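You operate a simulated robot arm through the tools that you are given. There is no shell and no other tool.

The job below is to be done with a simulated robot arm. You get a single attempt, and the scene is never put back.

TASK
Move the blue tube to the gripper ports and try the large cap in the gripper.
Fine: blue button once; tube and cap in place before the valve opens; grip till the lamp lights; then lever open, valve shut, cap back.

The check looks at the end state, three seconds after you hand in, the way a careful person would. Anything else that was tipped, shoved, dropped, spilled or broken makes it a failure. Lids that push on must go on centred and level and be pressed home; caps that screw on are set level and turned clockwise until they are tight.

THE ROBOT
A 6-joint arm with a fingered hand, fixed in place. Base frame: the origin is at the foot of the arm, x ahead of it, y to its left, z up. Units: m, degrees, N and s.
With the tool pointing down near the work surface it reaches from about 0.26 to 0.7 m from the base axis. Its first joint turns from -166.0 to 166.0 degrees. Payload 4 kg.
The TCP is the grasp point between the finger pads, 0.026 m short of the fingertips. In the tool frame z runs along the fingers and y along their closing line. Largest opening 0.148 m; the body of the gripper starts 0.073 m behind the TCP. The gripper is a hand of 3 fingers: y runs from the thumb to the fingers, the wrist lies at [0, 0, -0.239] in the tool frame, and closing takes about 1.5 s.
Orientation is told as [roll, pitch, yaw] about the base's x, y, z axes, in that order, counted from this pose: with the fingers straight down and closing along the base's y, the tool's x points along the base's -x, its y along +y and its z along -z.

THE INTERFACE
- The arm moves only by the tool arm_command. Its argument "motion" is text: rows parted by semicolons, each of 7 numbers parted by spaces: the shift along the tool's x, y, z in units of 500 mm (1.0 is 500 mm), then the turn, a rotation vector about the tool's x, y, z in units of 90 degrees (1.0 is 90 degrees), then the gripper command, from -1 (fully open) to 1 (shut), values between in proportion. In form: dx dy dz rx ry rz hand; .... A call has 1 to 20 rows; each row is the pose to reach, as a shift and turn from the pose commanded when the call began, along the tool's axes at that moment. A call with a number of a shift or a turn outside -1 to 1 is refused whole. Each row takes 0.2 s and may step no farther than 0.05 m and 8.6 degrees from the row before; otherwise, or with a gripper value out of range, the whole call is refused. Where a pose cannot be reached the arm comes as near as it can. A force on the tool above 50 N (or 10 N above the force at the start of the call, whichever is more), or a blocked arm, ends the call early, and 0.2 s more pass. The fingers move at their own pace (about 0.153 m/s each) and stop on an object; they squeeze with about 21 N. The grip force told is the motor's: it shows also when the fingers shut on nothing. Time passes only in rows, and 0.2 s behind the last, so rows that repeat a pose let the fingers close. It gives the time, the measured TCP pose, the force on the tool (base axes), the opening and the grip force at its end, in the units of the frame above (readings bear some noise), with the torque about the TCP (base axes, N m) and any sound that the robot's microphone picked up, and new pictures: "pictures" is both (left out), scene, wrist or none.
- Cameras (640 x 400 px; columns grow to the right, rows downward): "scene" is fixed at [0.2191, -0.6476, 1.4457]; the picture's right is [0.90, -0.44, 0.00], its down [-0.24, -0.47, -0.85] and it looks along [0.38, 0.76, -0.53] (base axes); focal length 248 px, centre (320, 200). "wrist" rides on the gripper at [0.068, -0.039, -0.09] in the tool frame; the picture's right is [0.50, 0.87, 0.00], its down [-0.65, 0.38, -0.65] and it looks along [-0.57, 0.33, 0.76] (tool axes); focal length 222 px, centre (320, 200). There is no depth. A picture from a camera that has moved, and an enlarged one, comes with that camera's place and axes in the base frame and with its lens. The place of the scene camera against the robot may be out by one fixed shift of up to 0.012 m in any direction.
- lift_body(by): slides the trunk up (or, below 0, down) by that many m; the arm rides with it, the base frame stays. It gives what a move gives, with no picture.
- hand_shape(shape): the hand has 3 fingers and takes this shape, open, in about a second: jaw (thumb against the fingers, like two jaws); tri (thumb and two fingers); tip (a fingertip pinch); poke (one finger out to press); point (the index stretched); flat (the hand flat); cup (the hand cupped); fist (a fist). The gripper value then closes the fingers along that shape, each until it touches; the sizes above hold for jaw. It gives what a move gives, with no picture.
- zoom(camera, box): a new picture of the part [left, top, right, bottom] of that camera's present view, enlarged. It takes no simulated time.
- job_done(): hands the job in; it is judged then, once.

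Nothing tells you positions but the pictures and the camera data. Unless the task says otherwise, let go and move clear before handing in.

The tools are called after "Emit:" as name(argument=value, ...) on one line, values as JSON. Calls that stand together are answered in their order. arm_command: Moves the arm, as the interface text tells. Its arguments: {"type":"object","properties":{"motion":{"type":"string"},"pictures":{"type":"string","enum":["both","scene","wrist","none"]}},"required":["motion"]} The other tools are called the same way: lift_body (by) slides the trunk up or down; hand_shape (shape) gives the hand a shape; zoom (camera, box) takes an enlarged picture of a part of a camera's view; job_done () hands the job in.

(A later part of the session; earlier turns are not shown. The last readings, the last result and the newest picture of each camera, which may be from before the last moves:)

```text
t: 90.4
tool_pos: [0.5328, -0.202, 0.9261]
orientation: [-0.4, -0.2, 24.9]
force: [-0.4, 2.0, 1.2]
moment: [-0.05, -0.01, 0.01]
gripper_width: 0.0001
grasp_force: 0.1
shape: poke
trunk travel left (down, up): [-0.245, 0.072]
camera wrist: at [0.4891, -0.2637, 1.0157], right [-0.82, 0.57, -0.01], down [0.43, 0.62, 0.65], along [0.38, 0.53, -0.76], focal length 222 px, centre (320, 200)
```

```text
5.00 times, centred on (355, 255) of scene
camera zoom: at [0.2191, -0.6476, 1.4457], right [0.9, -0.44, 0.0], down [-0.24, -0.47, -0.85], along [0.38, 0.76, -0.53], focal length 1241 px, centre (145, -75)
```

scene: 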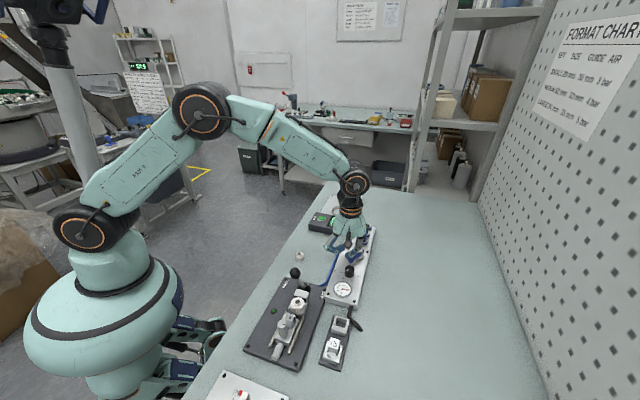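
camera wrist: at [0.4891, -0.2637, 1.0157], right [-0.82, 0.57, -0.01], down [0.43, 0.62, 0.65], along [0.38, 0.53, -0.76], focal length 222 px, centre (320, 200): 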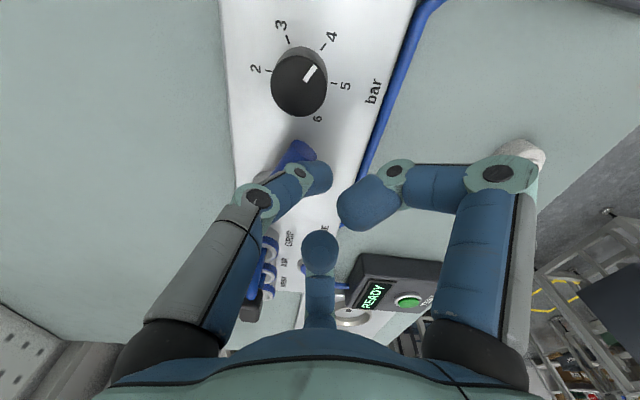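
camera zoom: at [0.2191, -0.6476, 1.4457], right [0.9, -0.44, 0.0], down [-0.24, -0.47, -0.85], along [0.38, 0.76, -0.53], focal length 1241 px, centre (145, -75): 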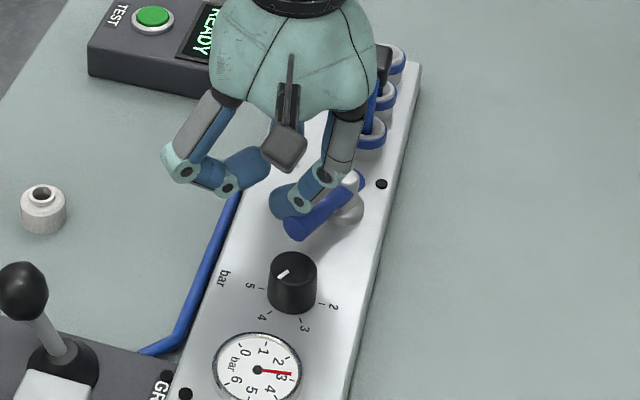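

Pressure is already showing on the gauge. I'm finishing the quarter turn.

Emit:
arm_command(motion="0.0046 -0.0102 0 0 0 0 -1; 0.0079 -0.021 0 0 0 0 -1; 0.0094 -0.032 0 0 0 0 -1; 0.0094 -0.032 0 0 0 0 -1", pictures="both")

Emit:
zoom(camera="wrist", box=[180, 60, 380, 220])

Emit:
zoom(camera="scene", box=[325, 215, 385, 305])

```text
t: 91.4
tool_pos: [0.5366, -0.2178, 0.9249]
orientation: [-0.2, 0.0, 24.9]
force: [0.3, 0.4, 1.0]
moment: [0.01, -0.02, 0.03]
gripper_width: 0.0
grasp_force: 0.2
shape: poke
trunk travel left (down, up): [-0.245, 0.072]
camera wrist: at [0.4919, -0.2804, 1.0151], right [-0.82, 0.57, 0.0], down [0.43, 0.62, 0.65], along [0.38, 0.53, -0.76], focal length 222 px, centre (320, 200)
```

scene: 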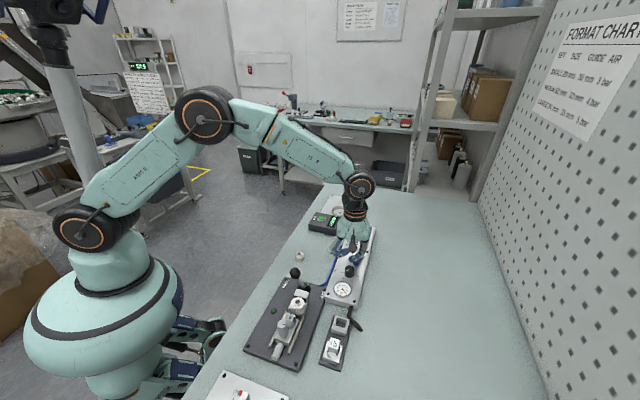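
wrist: 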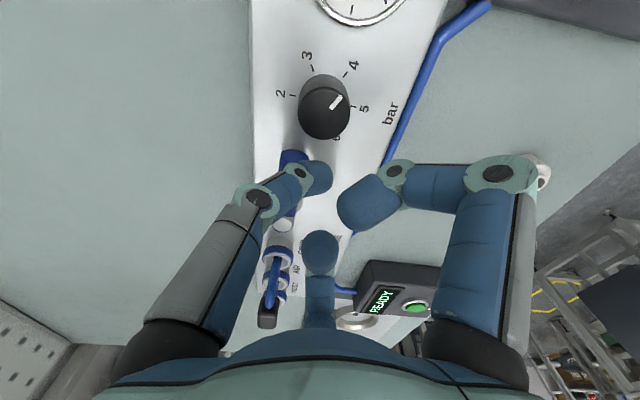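

```text
2.50 times, centred on (280, 140) of wrist
camera zoom: at [0.4919, -0.2804, 1.0151], right [-0.82, 0.57, 0.0], down [0.43, 0.62, 0.65], along [0.38, 0.53, -0.76], focal length 555 px, centre (420, 350)
```

zoom: 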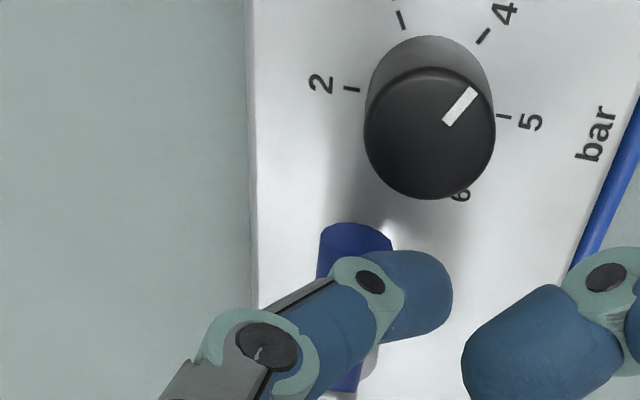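

```text
4.44 times, centred on (355, 260) of scene
camera zoom: at [0.2191, -0.6476, 1.4457], right [0.9, -0.44, 0.0], down [-0.24, -0.47, -0.85], along [0.38, 0.76, -0.53], focal length 1103 px, centre (164, -67)
```

zoom: 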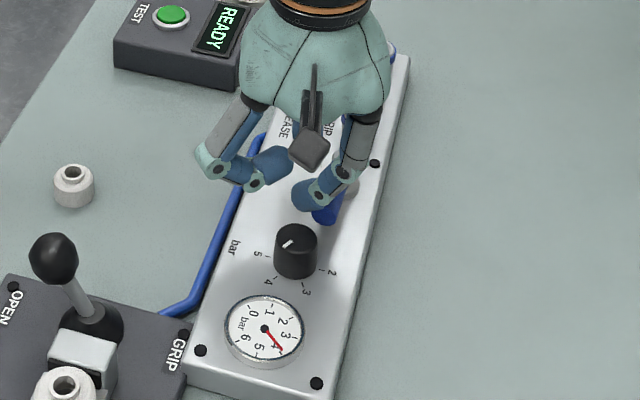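

Emit:
arm_command(motion="0.0003 -0.0046 0 0 0 0 -1; 0.0004 -0.0076 0 0 0 0 -1", pictures="none")

```text
t: 92.0
tool_pos: [0.5384, -0.2212, 0.9247]
orientation: [-0.3, -0.2, 24.9]
force: [-1.6, 1.6, 0.7]
moment: [0.01, 0.01, 0.03]
gripper_width: 0.0
grasp_force: 0.2
shape: poke
trunk travel left (down, up): [-0.245, 0.072]
```

Emit:
arm_command(motion="0.0068 0.0188 0 0 0 0 -1; 0.0068 0.0188 -0.06 0 0 0 -1; 0.0068 0.0188 -0.15 0 0 0 -1; 0.0068 0.0188 -0.24 0 0 0 -1", pictures="both")

Emit:
zoom(camera="wrist", box=[200, 20, 380, 200])

Emit:
zoom(camera="scene", box=[325, 225, 375, 305])

Emit:
zoom(camera="scene", box=[330, 275, 360, 305])

```text
t: 93.0
tool_pos: [0.53, -0.214, 1.0448]
orientation: [-0.3, -0.2, 24.9]
force: [-0.3, 0.3, -0.3]
moment: [0.01, -0.03, -0.01]
gripper_width: 0.0
grasp_force: 0.0
shape: poke
trunk travel left (down, up): [-0.245, 0.072]
camera wrist: at [0.4851, -0.2763, 1.1352], right [-0.82, 0.57, -0.01], down [0.43, 0.62, 0.65], along [0.38, 0.53, -0.76], focal length 222 px, centre (320, 200)
```

scene: 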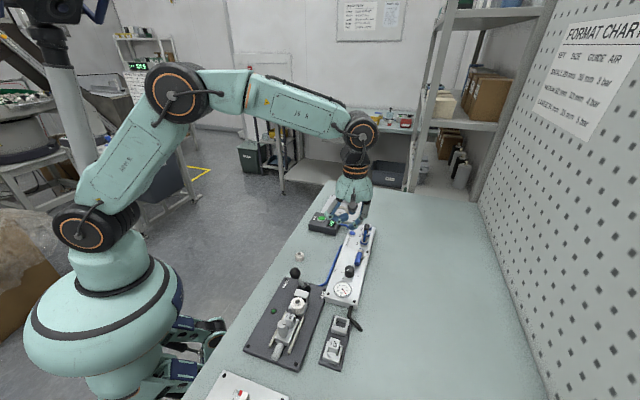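
wrist: 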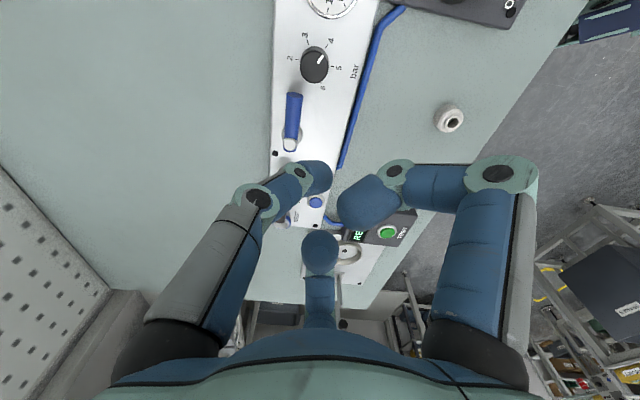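

```text
2.22 times, centred on (290, 110) of wrist
camera zoom: at [0.4851, -0.2763, 1.1352], right [-0.82, 0.57, -0.01], down [0.43, 0.62, 0.65], along [0.38, 0.53, -0.76], focal length 494 px, centre (387, 400)
```

zoom: 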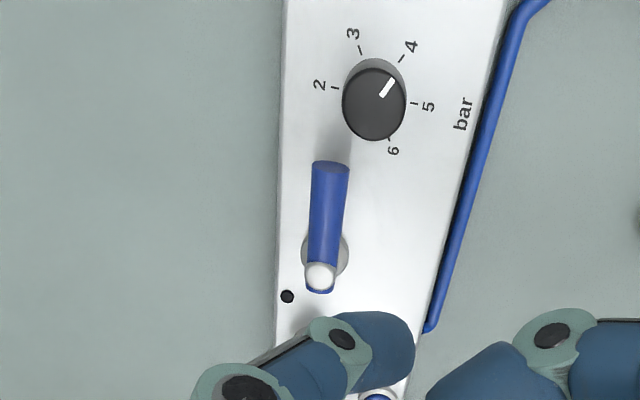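

```text
5.00 times, centred on (350, 265) of scene
camera zoom: at [0.2191, -0.6476, 1.4457], right [0.9, -0.44, 0.0], down [-0.24, -0.47, -0.85], along [0.38, 0.76, -0.53], focal length 1241 px, centre (170, -125)
```

zoom: 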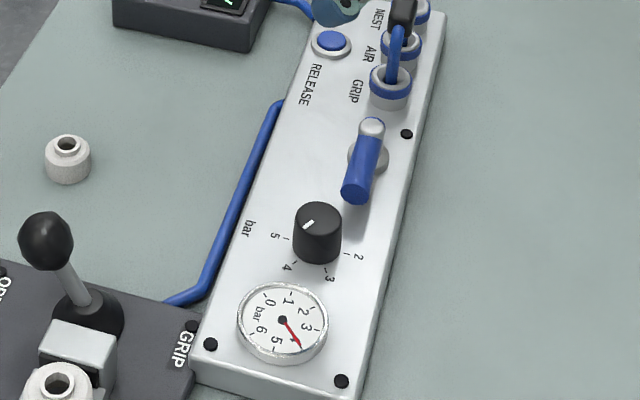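

```text
13.33 times, centred on (345, 290) of scene
camera zoom: at [0.2191, -0.6476, 1.4457], right [0.9, -0.44, 0.0], down [-0.24, -0.47, -0.85], along [0.38, 0.76, -0.53], focal length 3310 px, centre (-13, -1000)
```

zoom: 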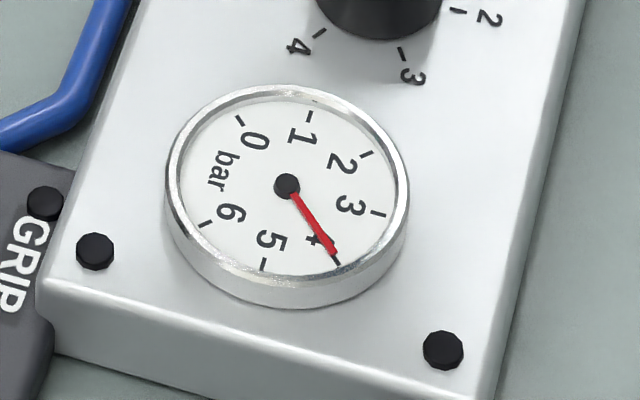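

The gauge reads a steady 4 bar, so the valve is fully open with the handle in line. Next I'm moving the poke tip to the OPEN side of the gripper lever's ball, near (0.366, -0.213).

Emit:
arm_command(motion="0.035 0.021 0 0 0 0.086 -1; 0.071 0.043 0 0 0 0.173 -1; 0.106 0.064 0 0 0 0.259 -1; 0.1415 0.085 0 0 0 0.346 -1; 0.177 0.106 0 0 0 0.432 -1; 0.212 0.128 0 0 0 0.519 -1; 0.248 0.149 0 0 0 0.605 -1; 0.283 0.17 0 0 0 0.69 -1; 0.3184 0.1914 0 0 0 0.7778 -1; 0.3184 0.1914 0 0 0 0.7778 -1", pictures="both")

Emit:
zoom(camera="wrist", box=[230, 30, 400, 200])

Emit:
zoom(camera="scene", box=[260, 240, 340, 330])

```text
t: 95.2
tool_pos: [0.3469, -0.1939, 1.0444]
orientation: [0.1, -0.3, -45.3]
force: [0.9, 0.2, -0.9]
moment: [0.0, 0.03, 0.0]
gripper_width: 0.0
grasp_force: 0.1
shape: poke
trunk travel left (down, up): [-0.245, 0.072]
camera wrist: at [0.271, -0.1725, 1.1337], right [0.26, 0.97, 0.0], down [0.73, -0.2, 0.66], along [0.63, -0.17, -0.75], focal length 222 px, centre (320, 200)
```

scene: 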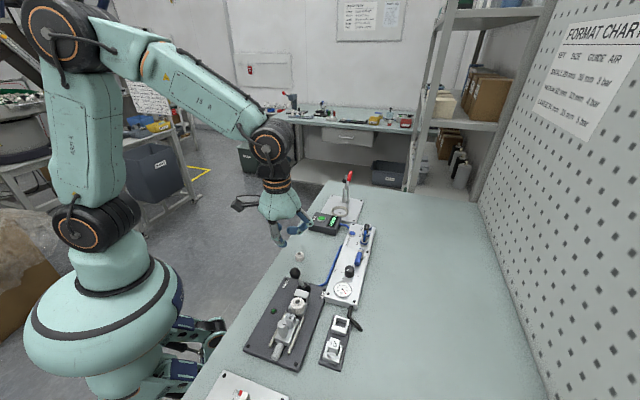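
wrist: 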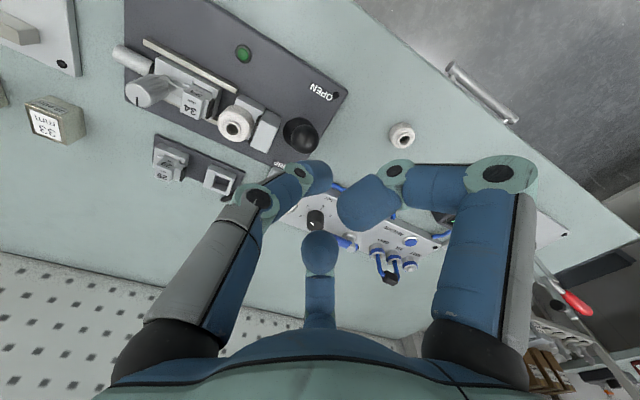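

```text
2.35 times, centred on (315, 115) of wrist
camera zoom: at [0.271, -0.1725, 1.1337], right [0.26, 0.97, 0.0], down [0.73, -0.2, 0.66], along [0.63, -0.17, -0.75], focal length 523 px, centre (332, 400)
```

zoom: 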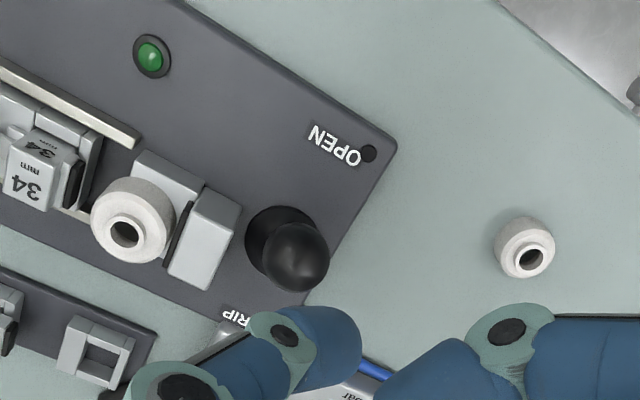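

```text
4.44 times, centred on (300, 285) of scene
camera zoom: at [0.2191, -0.6476, 1.4457], right [0.9, -0.44, 0.0], down [-0.24, -0.47, -0.85], along [0.38, 0.76, -0.53], focal length 1103 px, centre (409, -178)
```

zoom: 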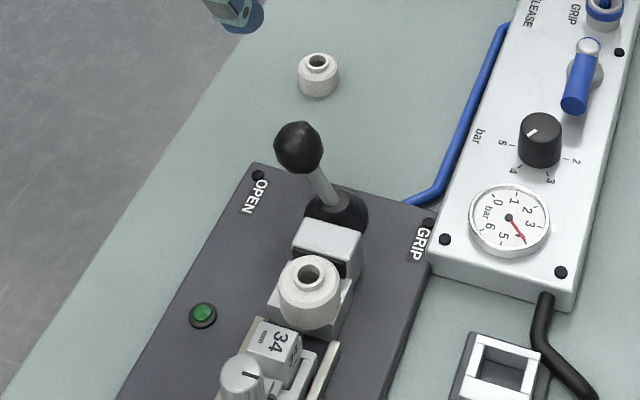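

The ball's centre is at (0.364, -0.213, 0.926) with a 14 mm radius. I'm offsetting the finger 6 mm further out and lowering beside the ball.

Emit:
arm_command(motion="0.012 -0.004 0 0 0 0 -1; 0.012 -0.004 0.08 0 0 0 -1; 0.012 -0.004 0.16 0 0 0 -1; 0.012 -0.004 0.209 0 0 0 -1; 0.012 -0.004 0.209 0 0 0 -1", pictures="both")

Emit:
zoom(camera="wrist", box=[230, 60, 400, 230])

Emit:
zoom(camera="scene", box=[265, 245, 335, 325])

```text
t: 96.4
tool_pos: [0.3413, -0.1902, 0.9403]
orientation: [0.1, -0.3, -45.1]
force: [-0.3, 0.3, -1.0]
moment: [-0.02, 0.0, -0.02]
gripper_width: 0.0
grasp_force: 0.0
shape: poke
trunk travel left (down, up): [-0.245, 0.072]
camera wrist: at [0.2654, -0.1694, 1.0291], right [0.26, 0.97, 0.0], down [0.73, -0.19, 0.66], along [0.63, -0.17, -0.75], focal length 222 px, centre (320, 200)
```

scene: 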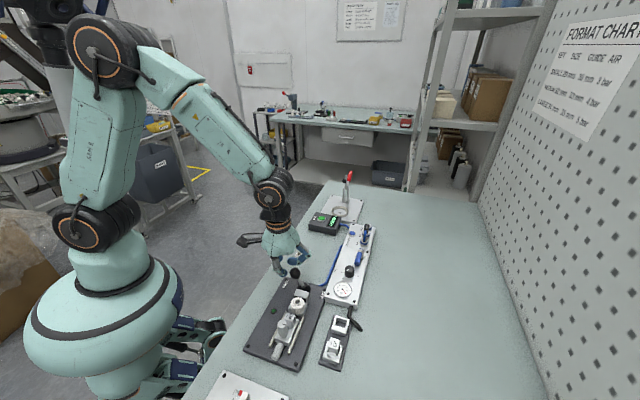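
wrist: 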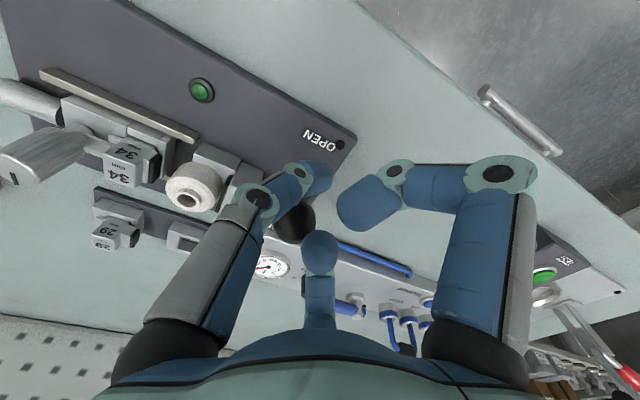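

```text
2.35 times, centred on (315, 145) of wrist
camera zoom: at [0.2654, -0.1694, 1.0291], right [0.26, 0.97, 0.0], down [0.73, -0.19, 0.66], along [0.63, -0.17, -0.75], focal length 523 px, centre (332, 329)
```

zoom: 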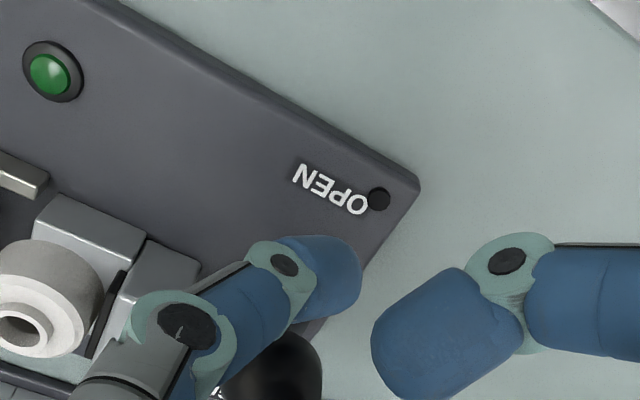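

```text
5.00 times, centred on (300, 285) of scene
camera zoom: at [0.2191, -0.6476, 1.4457], right [0.9, -0.44, 0.0], down [-0.24, -0.47, -0.85], along [0.38, 0.76, -0.53], focal length 1241 px, centre (420, -225)
```

zoom: 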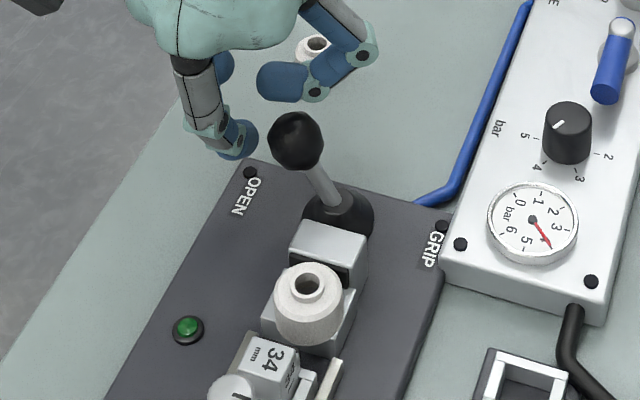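

The fingertip is level with the ball. I'm pushing the lever over toward GRIP in small steps.

Emit:
arm_command(motion="-0.012 0 0 0 0 0 -1; -0.024 0 0 0 0 0 -1; -0.036 0 0 0 0 0 -1; -0.048 0 0 0 0 0 -1", pictures="scene")

Emit:
zoom(camera="scene", box=[265, 245, 335, 325])

```text
t: 97.4
tool_pos: [0.357, -0.2088, 0.9406]
orientation: [0.1, -0.3, -45.1]
force: [0.3, 0.7, -0.1]
moment: [0.02, 0.03, 0.01]
gripper_width: 0.0
grasp_force: 0.1
shape: poke
trunk travel left (down, up): [-0.245, 0.072]
```

scene: 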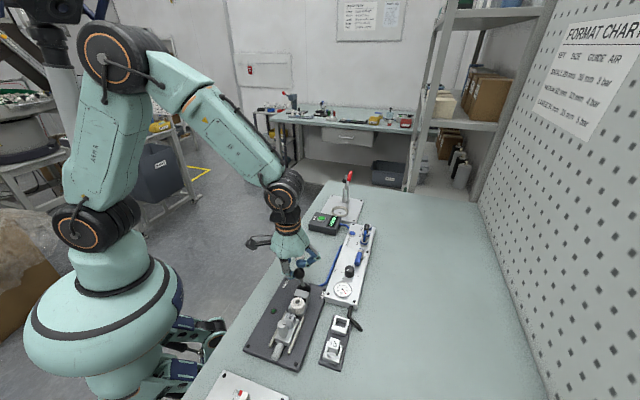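

```text
5.00 times, centred on (300, 285) of scene
camera zoom: at [0.2191, -0.6476, 1.4457], right [0.9, -0.44, 0.0], down [-0.24, -0.47, -0.85], along [0.38, 0.76, -0.53], focal length 1241 px, centre (420, -225)
```

zoom: 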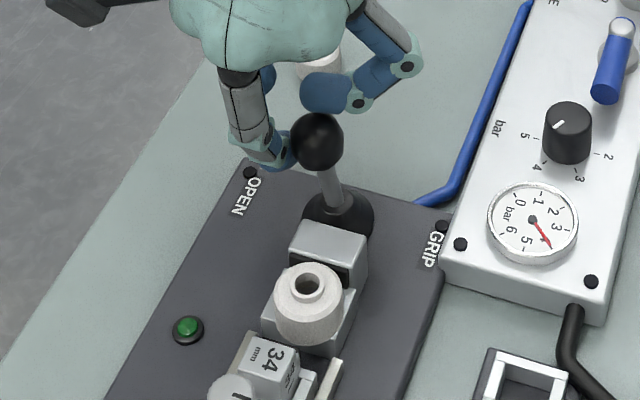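

Emit:
arm_command(motion="-0.01 0 0 0 0 0 -1; -0.02 0 0 0 0 0 -1; -0.03 0 0 0 0 0 -1; -0.04 0 0 0 0 0 -1", pictures="scene")

Emit:
zoom(camera="scene", box=[255, 245, 335, 335])

```text
t: 98.4
tool_pos: [0.3716, -0.2229, 0.9414]
orientation: [0.2, -0.3, -45.1]
force: [0.0, -0.2, 0.4]
moment: [-0.02, 0.04, 0.0]
gripper_width: 0.0
grasp_force: 0.1
shape: poke
trunk travel left (down, up): [-0.245, 0.072]
```

scene: 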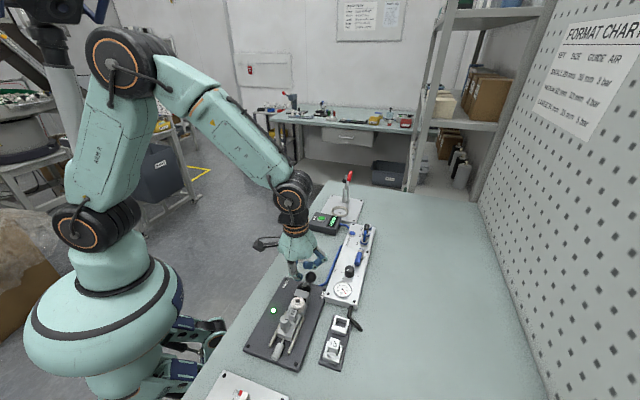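

```text
4.44 times, centred on (295, 290) of scene
camera zoom: at [0.2191, -0.6476, 1.4457], right [0.9, -0.44, 0.0], down [-0.24, -0.47, -0.85], along [0.38, 0.76, -0.53], focal length 1103 px, centre (431, -200)
```

zoom: 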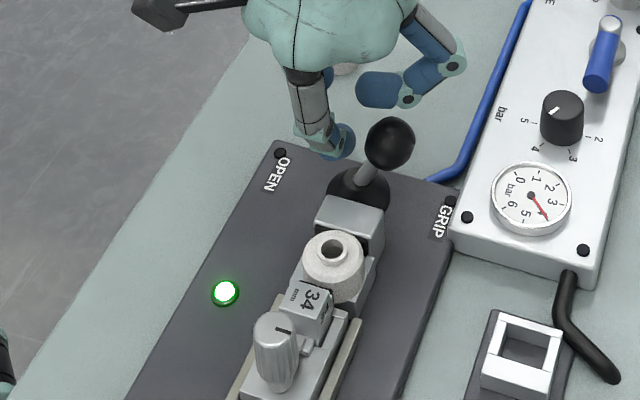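

The lamp is lit bright green and the gripper has closed on the cap. I'm confirming with a close-up.

Emit:
zoom(camera="scene", box=[265, 285, 325, 345])

Emit:
zoom(camera="wrist", box=[200, 60, 420, 240])

```text
6.67 times, centred on (295, 315) of scene
camera zoom: at [0.2191, -0.6476, 1.4457], right [0.9, -0.44, 0.0], down [-0.24, -0.47, -0.85], along [0.38, 0.76, -0.53], focal length 1655 px, centre (487, -567)
```

zoom: 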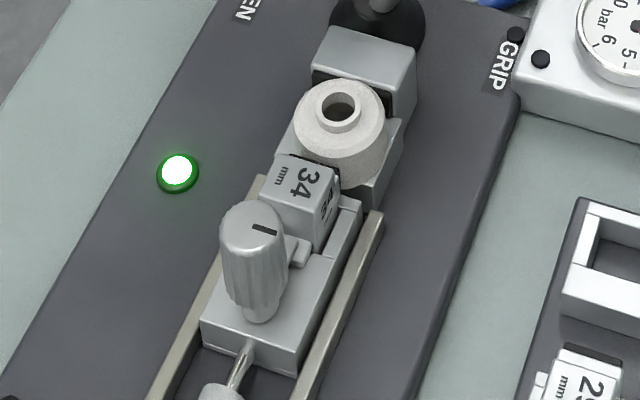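

```text
2.22 times, centred on (310, 150) of wrist
camera zoom: at [0.2967, -0.201, 1.03], right [0.26, 0.97, 0.0], down [0.73, -0.19, 0.66], along [0.63, -0.17, -0.75], focal length 494 px, centre (342, 311)
```

zoom: 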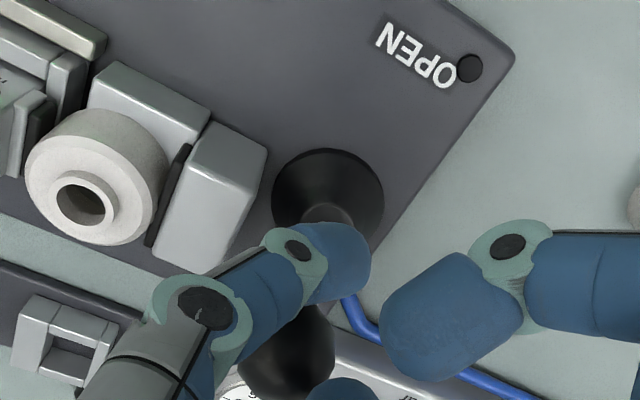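

The lamp is on and the cap is clamped. Now I'm hopping over the ball to its GRIP side to push the lever back.

Emit:
arm_command(motion="0.006 0 0 0 0 0 -1; 0.006 0 -0.06 0 0 0 -1; 0.006 0 -0.12 0 0 0 -1; -0.06 0.003 -0.12 0 0 0 -1; -0.124 0.003 -0.12 0 0 0 -1; -0.124 0.003 -0.12 0 0 0 -1", pictures="both")

Emit:
zoom(camera="scene", box=[265, 245, 345, 335])

Emit:
zoom(camera="wrist", box=[220, 40, 400, 200])

```text
t: 99.8
tool_pos: [0.4152, -0.2652, 1.0012]
orientation: [0.1, -0.3, -45.0]
force: [-0.4, -0.5, -0.4]
moment: [-0.01, 0.01, -0.01]
gripper_width: 0.0002
grasp_force: 0.0
shape: poke
trunk travel left (down, up): [-0.245, 0.072]
camera wrist: at [0.341, -0.2436, 1.0897], right [0.26, 0.97, 0.0], down [0.73, -0.19, 0.66], along [0.63, -0.17, -0.75], focal length 222 px, centre (320, 200)
```

scene: 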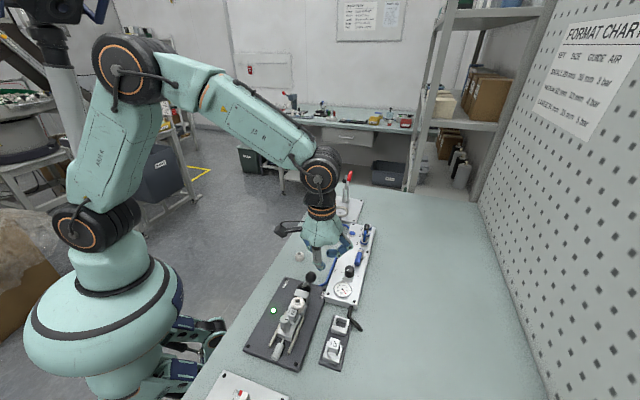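
wrist: 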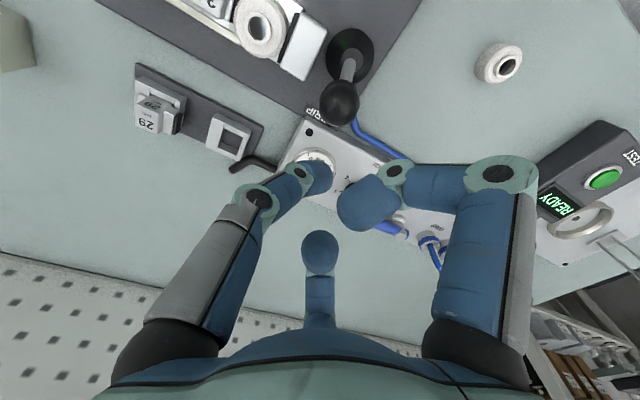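

```text
4.44 times, centred on (305, 290) of scene
camera zoom: at [0.2191, -0.6476, 1.4457], right [0.9, -0.44, 0.0], down [-0.24, -0.47, -0.85], along [0.38, 0.76, -0.53], focal length 1103 px, centre (387, -200)
```

zoom: 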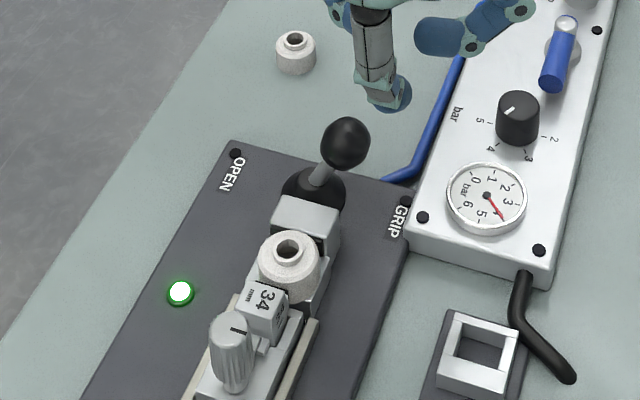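

```text
2.50 times, centred on (310, 120) of wrist
camera zoom: at [0.341, -0.2436, 1.0897], right [0.26, 0.97, 0.0], down [0.73, -0.19, 0.66], along [0.63, -0.17, -0.75], focal length 555 px, centre (345, 400)
```

zoom: 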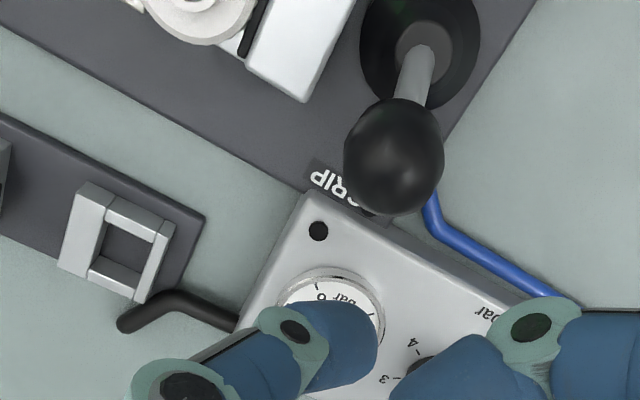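

Emit:
arm_command(motion="0 0 0.06 0 0 0 -1; 0 0 0.122 0 0 0 -1; 0 0 0.122 0 0 0 -1; 0.012 0 0.122 0 0 0 -1; 0.024 0 0.122 0 0 0 -1; 0.036 0 0.122 0 0 0 -1; 0.048 0 0.122 0 0 0 -1; 0.058 0 0.122 0 0 0 -1", pictures="both")

Emit:
zoom(camera="scene", box=[265, 245, 345, 335])

```text
t: 101.6
tool_pos: [0.3957, -0.2447, 0.9399]
orientation: [0.2, -0.3, -45.2]
force: [1.5, -0.4, 0.9]
moment: [-0.03, 0.0, 0.01]
gripper_width: 0.0
grasp_force: 0.0
shape: poke
trunk travel left (down, up): [-0.245, 0.072]
camera wrist: at [0.3207, -0.223, 1.0291], right [0.26, 0.97, 0.0], down [0.73, -0.19, 0.66], along [0.63, -0.17, -0.75], focal length 222 px, centre (320, 200)
```

scene: 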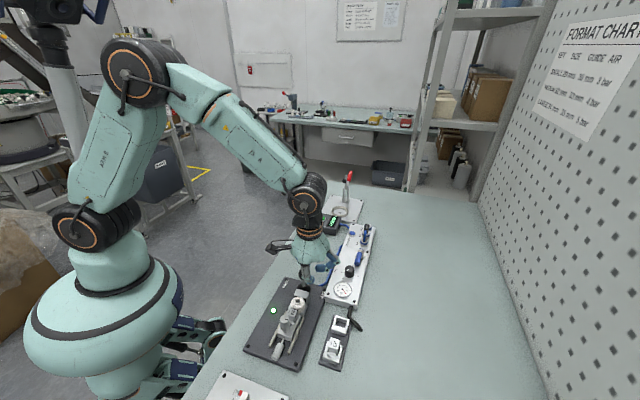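
wrist: 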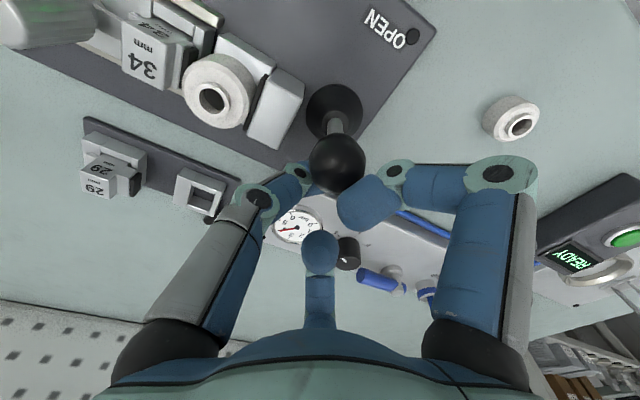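

```text
4.44 times, centred on (305, 290) of scene
camera zoom: at [0.2191, -0.6476, 1.4457], right [0.9, -0.44, 0.0], down [-0.24, -0.47, -0.85], along [0.38, 0.76, -0.53], focal length 1103 px, centre (387, -200)
```

zoom: 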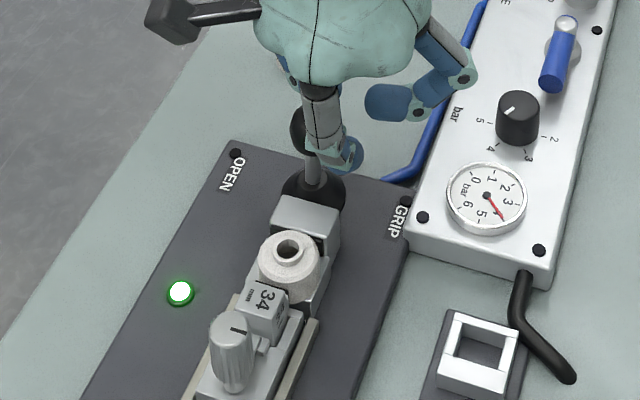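

The lever is at mid-travel. I'm continuing toward OPEN.

Emit:
arm_command(motion="0.01 0 0 0 0 0 -1; 0.02 0 0 0 0 0 -1; 0.03 0 0 0 0 0 -1; 0.038 0 0 0 0 0 -1", pictures="both")

Emit:
zoom(camera="scene", box=[265, 245, 345, 335])

```text
t: 102.6
tool_pos: [0.3827, -0.2312, 0.9402]
orientation: [0.2, -0.3, -45.1]
force: [0.5, 0.0, -0.7]
moment: [-0.04, 0.03, -0.03]
gripper_width: 0.0002
grasp_force: 0.1
shape: poke
trunk travel left (down, up): [-0.245, 0.072]
camera wrist: at [0.3079, -0.2097, 1.0287], right [0.26, 0.97, 0.0], down [0.73, -0.19, 0.66], along [0.63, -0.17, -0.75], focal length 222 px, centre (320, 200)
```

scene: 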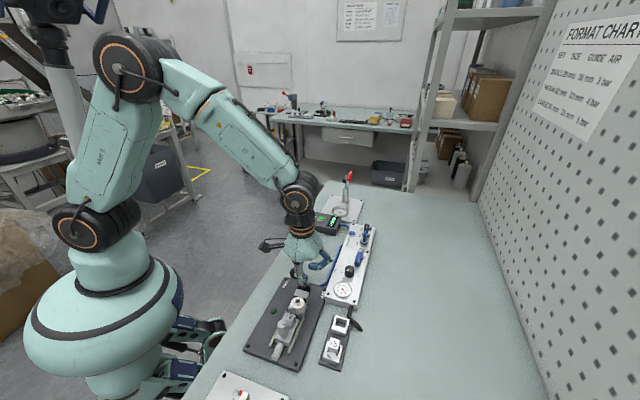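
wrist: 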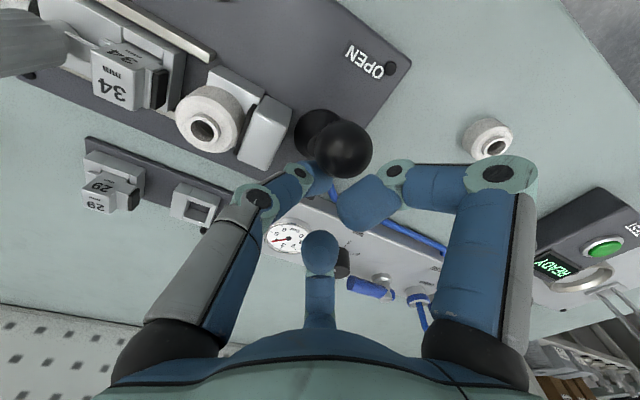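

```text
4.44 times, centred on (305, 290) of scene
camera zoom: at [0.2191, -0.6476, 1.4457], right [0.9, -0.44, 0.0], down [-0.24, -0.47, -0.85], along [0.38, 0.76, -0.53], focal length 1103 px, centre (387, -200)
```

zoom: 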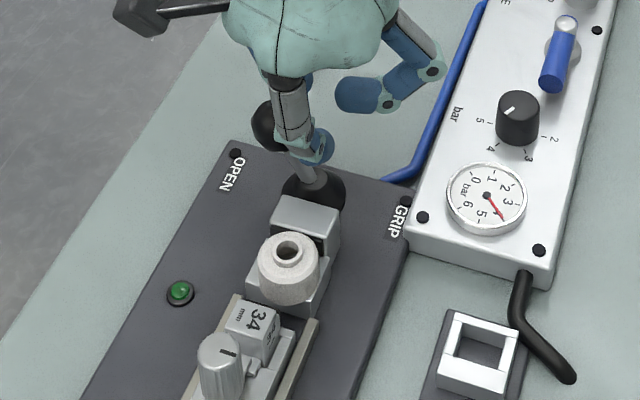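

The lever is back at OPEN, the lamp is off, and the jaws have released the cap. Next I'm shutting the valve, so I'm moving to the far side of its handle.

Emit:
arm_command(motion="-0.008 0 0 0 0 0 -1; -0.008 0 -0.06 0 0 0 -1; -0.008 0 -0.12 0 0 0 -1; -0.06 0.047 -0.12 0 0 0 -1; -0.117 0.095 -0.12 0 0 0 -1; -0.174 0.143 -0.12 0 0 0 -1; -0.231 0.191 -0.12 0 0 0 -1; -0.2868 0.2382 -0.12 0 0 0 -1; -0.2868 0.2382 -0.12 0 0 0 -1", pictures="both")

Emit:
zoom(camera="wrist", box=[220, 40, 400, 200])

Emit:
zoom(camera="scene", box=[325, 215, 385, 295])

Emit:
zoom(camera="scene", box=[255, 255, 335, 345])

```text
t: 104.6
tool_pos: [0.5663, -0.2493, 1.0013]
orientation: [0.1, -0.3, -45.1]
force: [-0.4, -0.8, 1.3]
moment: [-0.01, -0.02, 0.01]
gripper_width: 0.0003
grasp_force: 0.1
shape: poke
trunk travel left (down, up): [-0.245, 0.072]
camera wrist: at [0.4917, -0.2281, 1.0901], right [0.26, 0.97, 0.0], down [0.73, -0.19, 0.66], along [0.63, -0.17, -0.75], focal length 222 px, centre (320, 200)
```

scene: 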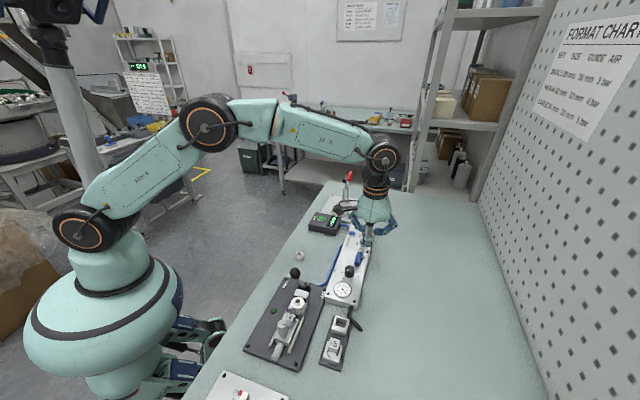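
wrist: 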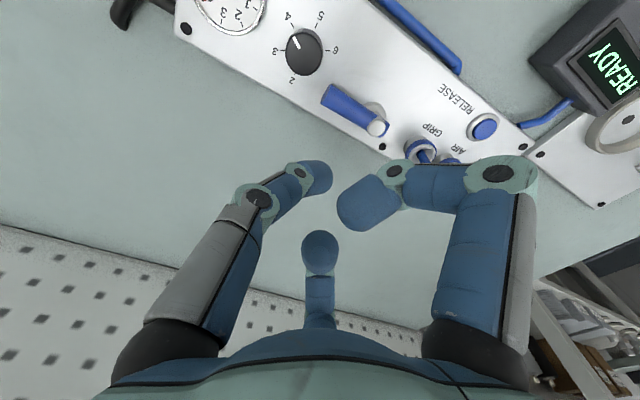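

```text
2.50 times, centred on (310, 120) of wrist
camera zoom: at [0.4917, -0.2281, 1.0901], right [0.26, 0.97, 0.0], down [0.73, -0.19, 0.66], along [0.63, -0.17, -0.75], focal length 555 px, centre (345, 400)
```

zoom: 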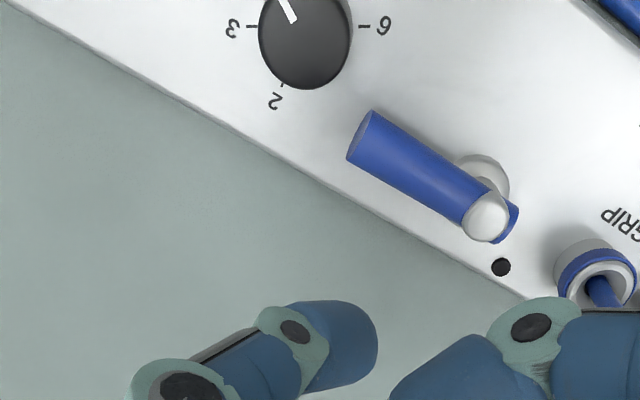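

```text
5.00 times, centred on (355, 255) of scene
camera zoom: at [0.2191, -0.6476, 1.4457], right [0.9, -0.44, 0.0], down [-0.24, -0.47, -0.85], along [0.38, 0.76, -0.53], focal length 1241 px, centre (145, -75)
```

zoom: 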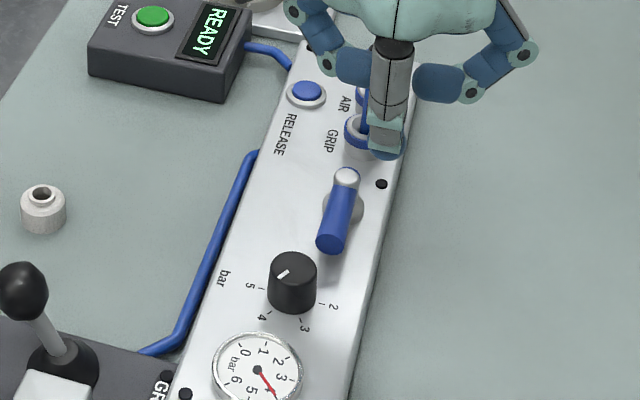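

```text
4.44 times, centred on (295, 300) of scene
camera zoom: at [0.2191, -0.6476, 1.4457], right [0.9, -0.44, 0.0], down [-0.24, -0.47, -0.85], along [0.38, 0.76, -0.53], focal length 1103 px, centre (431, -244)
```

zoom: 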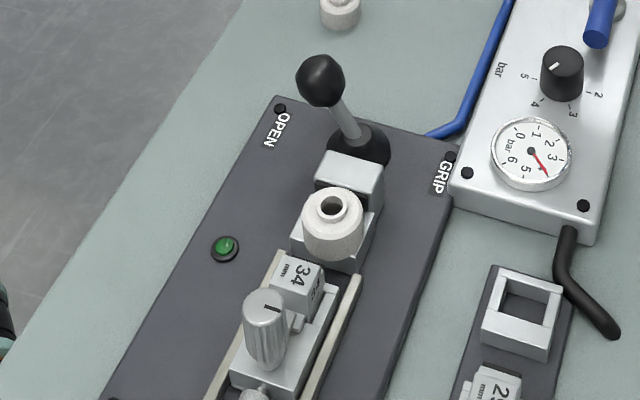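

The handle lies at about 93°. I'm lowering the tip beside it and pushing it back.

Emit:
arm_command(motion="0 0 0.08 0 0 0 -1; 0 0 0.1526 0 0 0 -1; 0 0 0.1526 0 0 0 -1", pictures="none")

Emit:
arm_command(motion="0.0154 0 0 0 0 0 -1; 0.0258 -0.004 0 0 0 0 -1; 0.0368 -0.0066 0 0 0 0 -1; 0.0478 -0.0078 0 0 0 0 -1; 0.059 -0.0076 0 0 0 0 -1; 0.07 -0.0058 0 0 0 0 -1; 0.0808 -0.0028 0 0 0 0 -1", pictures="both")

Emit:
zoom(camera="wrist", box=[220, 60, 400, 220])

Emit:
zoom(camera="scene", box=[325, 215, 385, 305])

```text
t: 105.4
tool_pos: [0.5674, -0.2486, 0.9237]
orientation: [0.1, -0.3, -45.1]
force: [1.0, -0.4, 0.2]
moment: [-0.01, 0.0, -0.02]
gripper_width: 0.0
grasp_force: 0.1
shape: poke
trunk travel left (down, up): [-0.245, 0.072]
```

```text
t: 107.0
tool_pos: [0.5381, -0.2201, 0.9235]
orientation: [0.1, -0.3, -45.1]
force: [1.2, -0.3, 0.1]
moment: [-0.02, 0.0, -0.05]
gripper_width: 0.0
grasp_force: 0.0
shape: poke
trunk travel left (down, up): [-0.245, 0.072]
camera wrist: at [0.4637, -0.1998, 1.0132], right [0.26, 0.97, 0.0], down [0.73, -0.2, 0.66], along [0.63, -0.17, -0.75], focal length 222 px, centre (320, 200)
```

scene: 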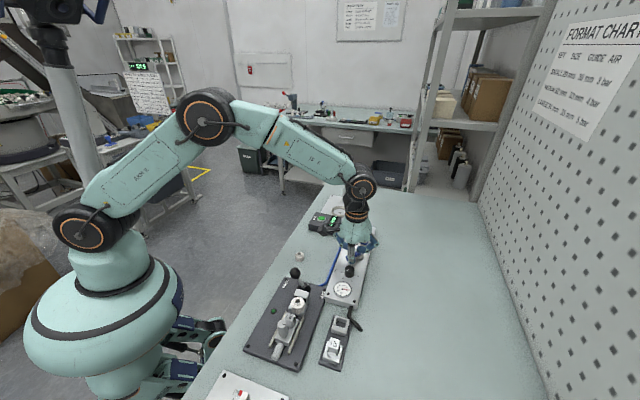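
wrist: 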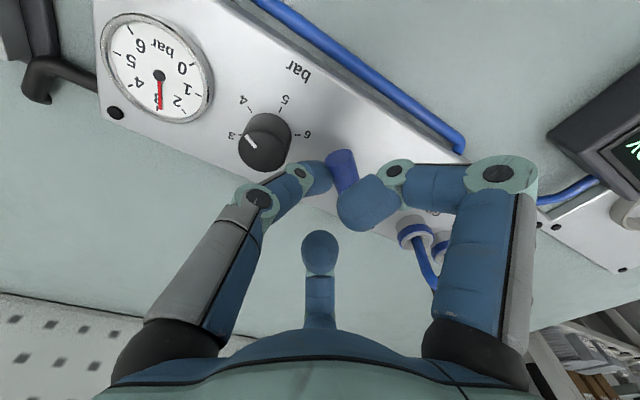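

```text
2.50 times, centred on (310, 140) of wrist
camera zoom: at [0.4637, -0.1998, 1.0132], right [0.26, 0.97, 0.0], down [0.73, -0.2, 0.66], along [0.63, -0.17, -0.75], focal length 555 px, centre (345, 350)
```

zoom: 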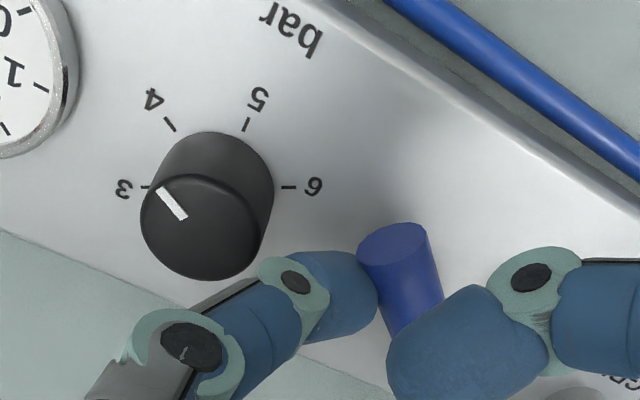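

```text
4.44 times, centred on (355, 260) of scene
camera zoom: at [0.2191, -0.6476, 1.4457], right [0.9, -0.44, 0.0], down [-0.24, -0.47, -0.85], along [0.38, 0.76, -0.53], focal length 1103 px, centre (164, -67)
```

zoom: 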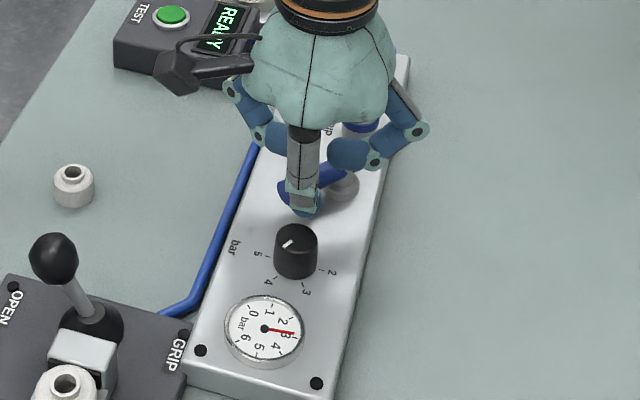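

Emit:
arm_command(motion="0.0102 0.0046 0 0 0 0 -1; 0.0198 0.0104 0 0 0 0 -1; 0.0284 0.0176 0 0 0 0 -1; 0.0362 0.0256 0 0 0 0 -1; 0.0428 0.0346 0 0 0 0 -1; 0.0482 0.0444 0 0 0 0 -1; 0.0482 0.0444 0 0 0 0 -1", pictures="both")

Emit:
zoom(camera="scene", box=[325, 215, 385, 305])

Emit:
zoom(camera="wrist", box=[220, 60, 400, 220])

```text
t: 108.6
tool_pos: [0.537, -0.1884, 0.9239]
orientation: [0.1, -0.3, -45.1]
force: [-0.4, -1.2, 0.2]
moment: [0.0, 0.01, 0.01]
gripper_width: 0.0
grasp_force: 0.0
shape: poke
trunk travel left (down, up): [-0.245, 0.072]
camera wrist: at [0.4624, -0.1671, 1.0132], right [0.26, 0.97, 0.0], down [0.73, -0.19, 0.66], along [0.63, -0.17, -0.75], focal length 222 px, centre (320, 200)
```

scene: 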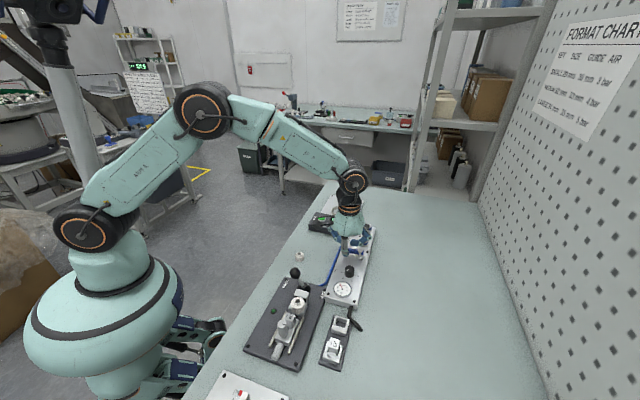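
wrist: 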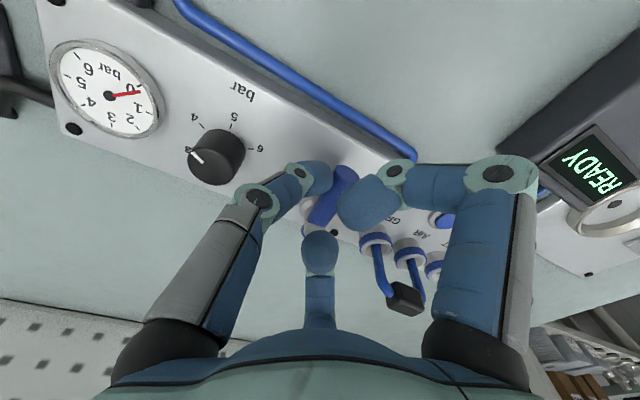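

```text
4.44 times, centred on (355, 260) of scene
camera zoom: at [0.2191, -0.6476, 1.4457], right [0.9, -0.44, 0.0], down [-0.24, -0.47, -0.85], along [0.38, 0.76, -0.53], focal length 1103 px, centre (164, -67)
```

zoom: 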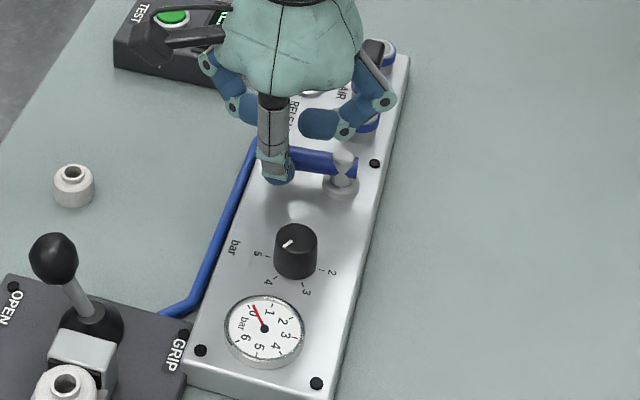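

```text
2.50 times, centred on (310, 140) of wrist
camera zoom: at [0.4624, -0.1671, 1.0132], right [0.26, 0.97, 0.0], down [0.73, -0.19, 0.66], along [0.63, -0.17, -0.75], focal length 555 px, centre (345, 350)
```

zoom: 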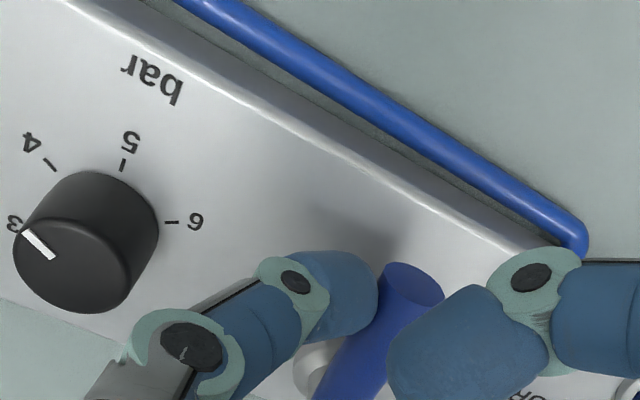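

The gauge is at about zero. I'm giving it a final small push to the shut stop.

Emit:
arm_command(motion="0.0012 0.0028 0 0 0 0 -1; 0.002 0.005 0 0 0 0 -1; 0.002 0.005 0 0 0 0 -1", pictures="none")

```text
t: 109.4
tool_pos: [0.5372, -0.1863, 0.9227]
orientation: [0.0, -0.4, -45.1]
force: [-1.0, -0.7, 1.0]
moment: [-0.03, -0.02, -0.05]
gripper_width: 0.0
grasp_force: 0.1
shape: poke
trunk travel left (down, up): [-0.245, 0.072]
```

Emit:
arm_command(motion="0.001 0.003 0 0 0 0 -1; 0.0016 0.005 0 0 0 0 -1; 0.0016 0.005 0 0 0 0 -1", pictures="scene")

Emit:
zoom(camera="scene", box=[330, 225, 380, 305])

Emit:
zoom(camera="scene", box=[330, 275, 360, 305])

```text
t: 110.2
tool_pos: [0.5393, -0.1851, 0.9229]
orientation: [0.2, -0.3, -45.1]
force: [-1.4, -3.3, 1.2]
moment: [-0.09, 0.05, -0.01]
gripper_width: 0.0002
grasp_force: 0.0
shape: poke
trunk travel left (down, up): [-0.245, 0.072]
```

scene: 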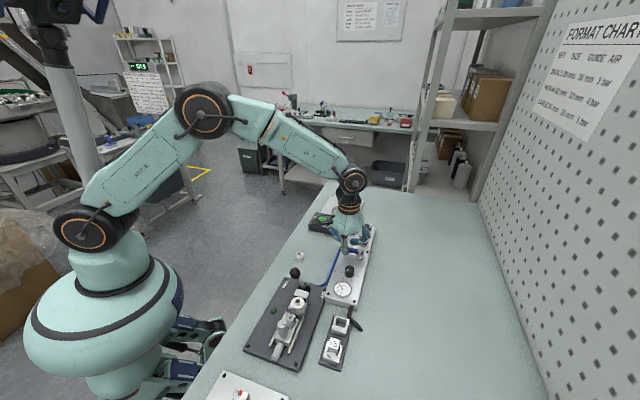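

```text
5.00 times, centred on (355, 265) of scene
camera zoom: at [0.2191, -0.6476, 1.4457], right [0.9, -0.44, 0.0], down [-0.24, -0.47, -0.85], along [0.38, 0.76, -0.53], focal length 1241 px, centre (145, -125)
```

zoom: 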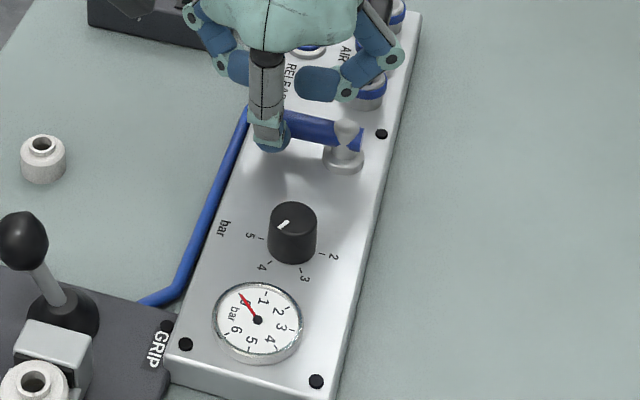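

```text
13.33 times, centred on (345, 290) of scene
camera zoom: at [0.2191, -0.6476, 1.4457], right [0.9, -0.44, 0.0], down [-0.24, -0.47, -0.85], along [0.38, 0.76, -0.53], focal length 3310 px, centre (-13, -1000)
```

zoom: 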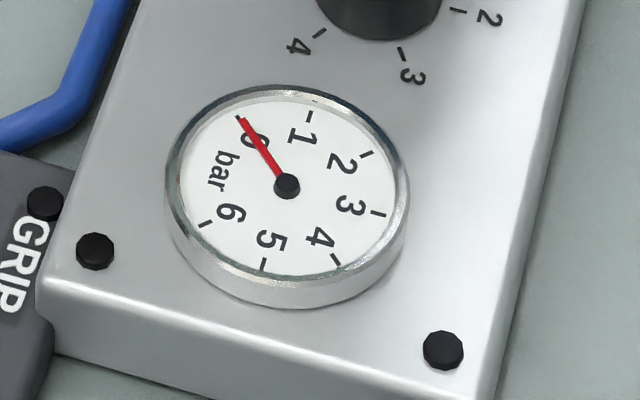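

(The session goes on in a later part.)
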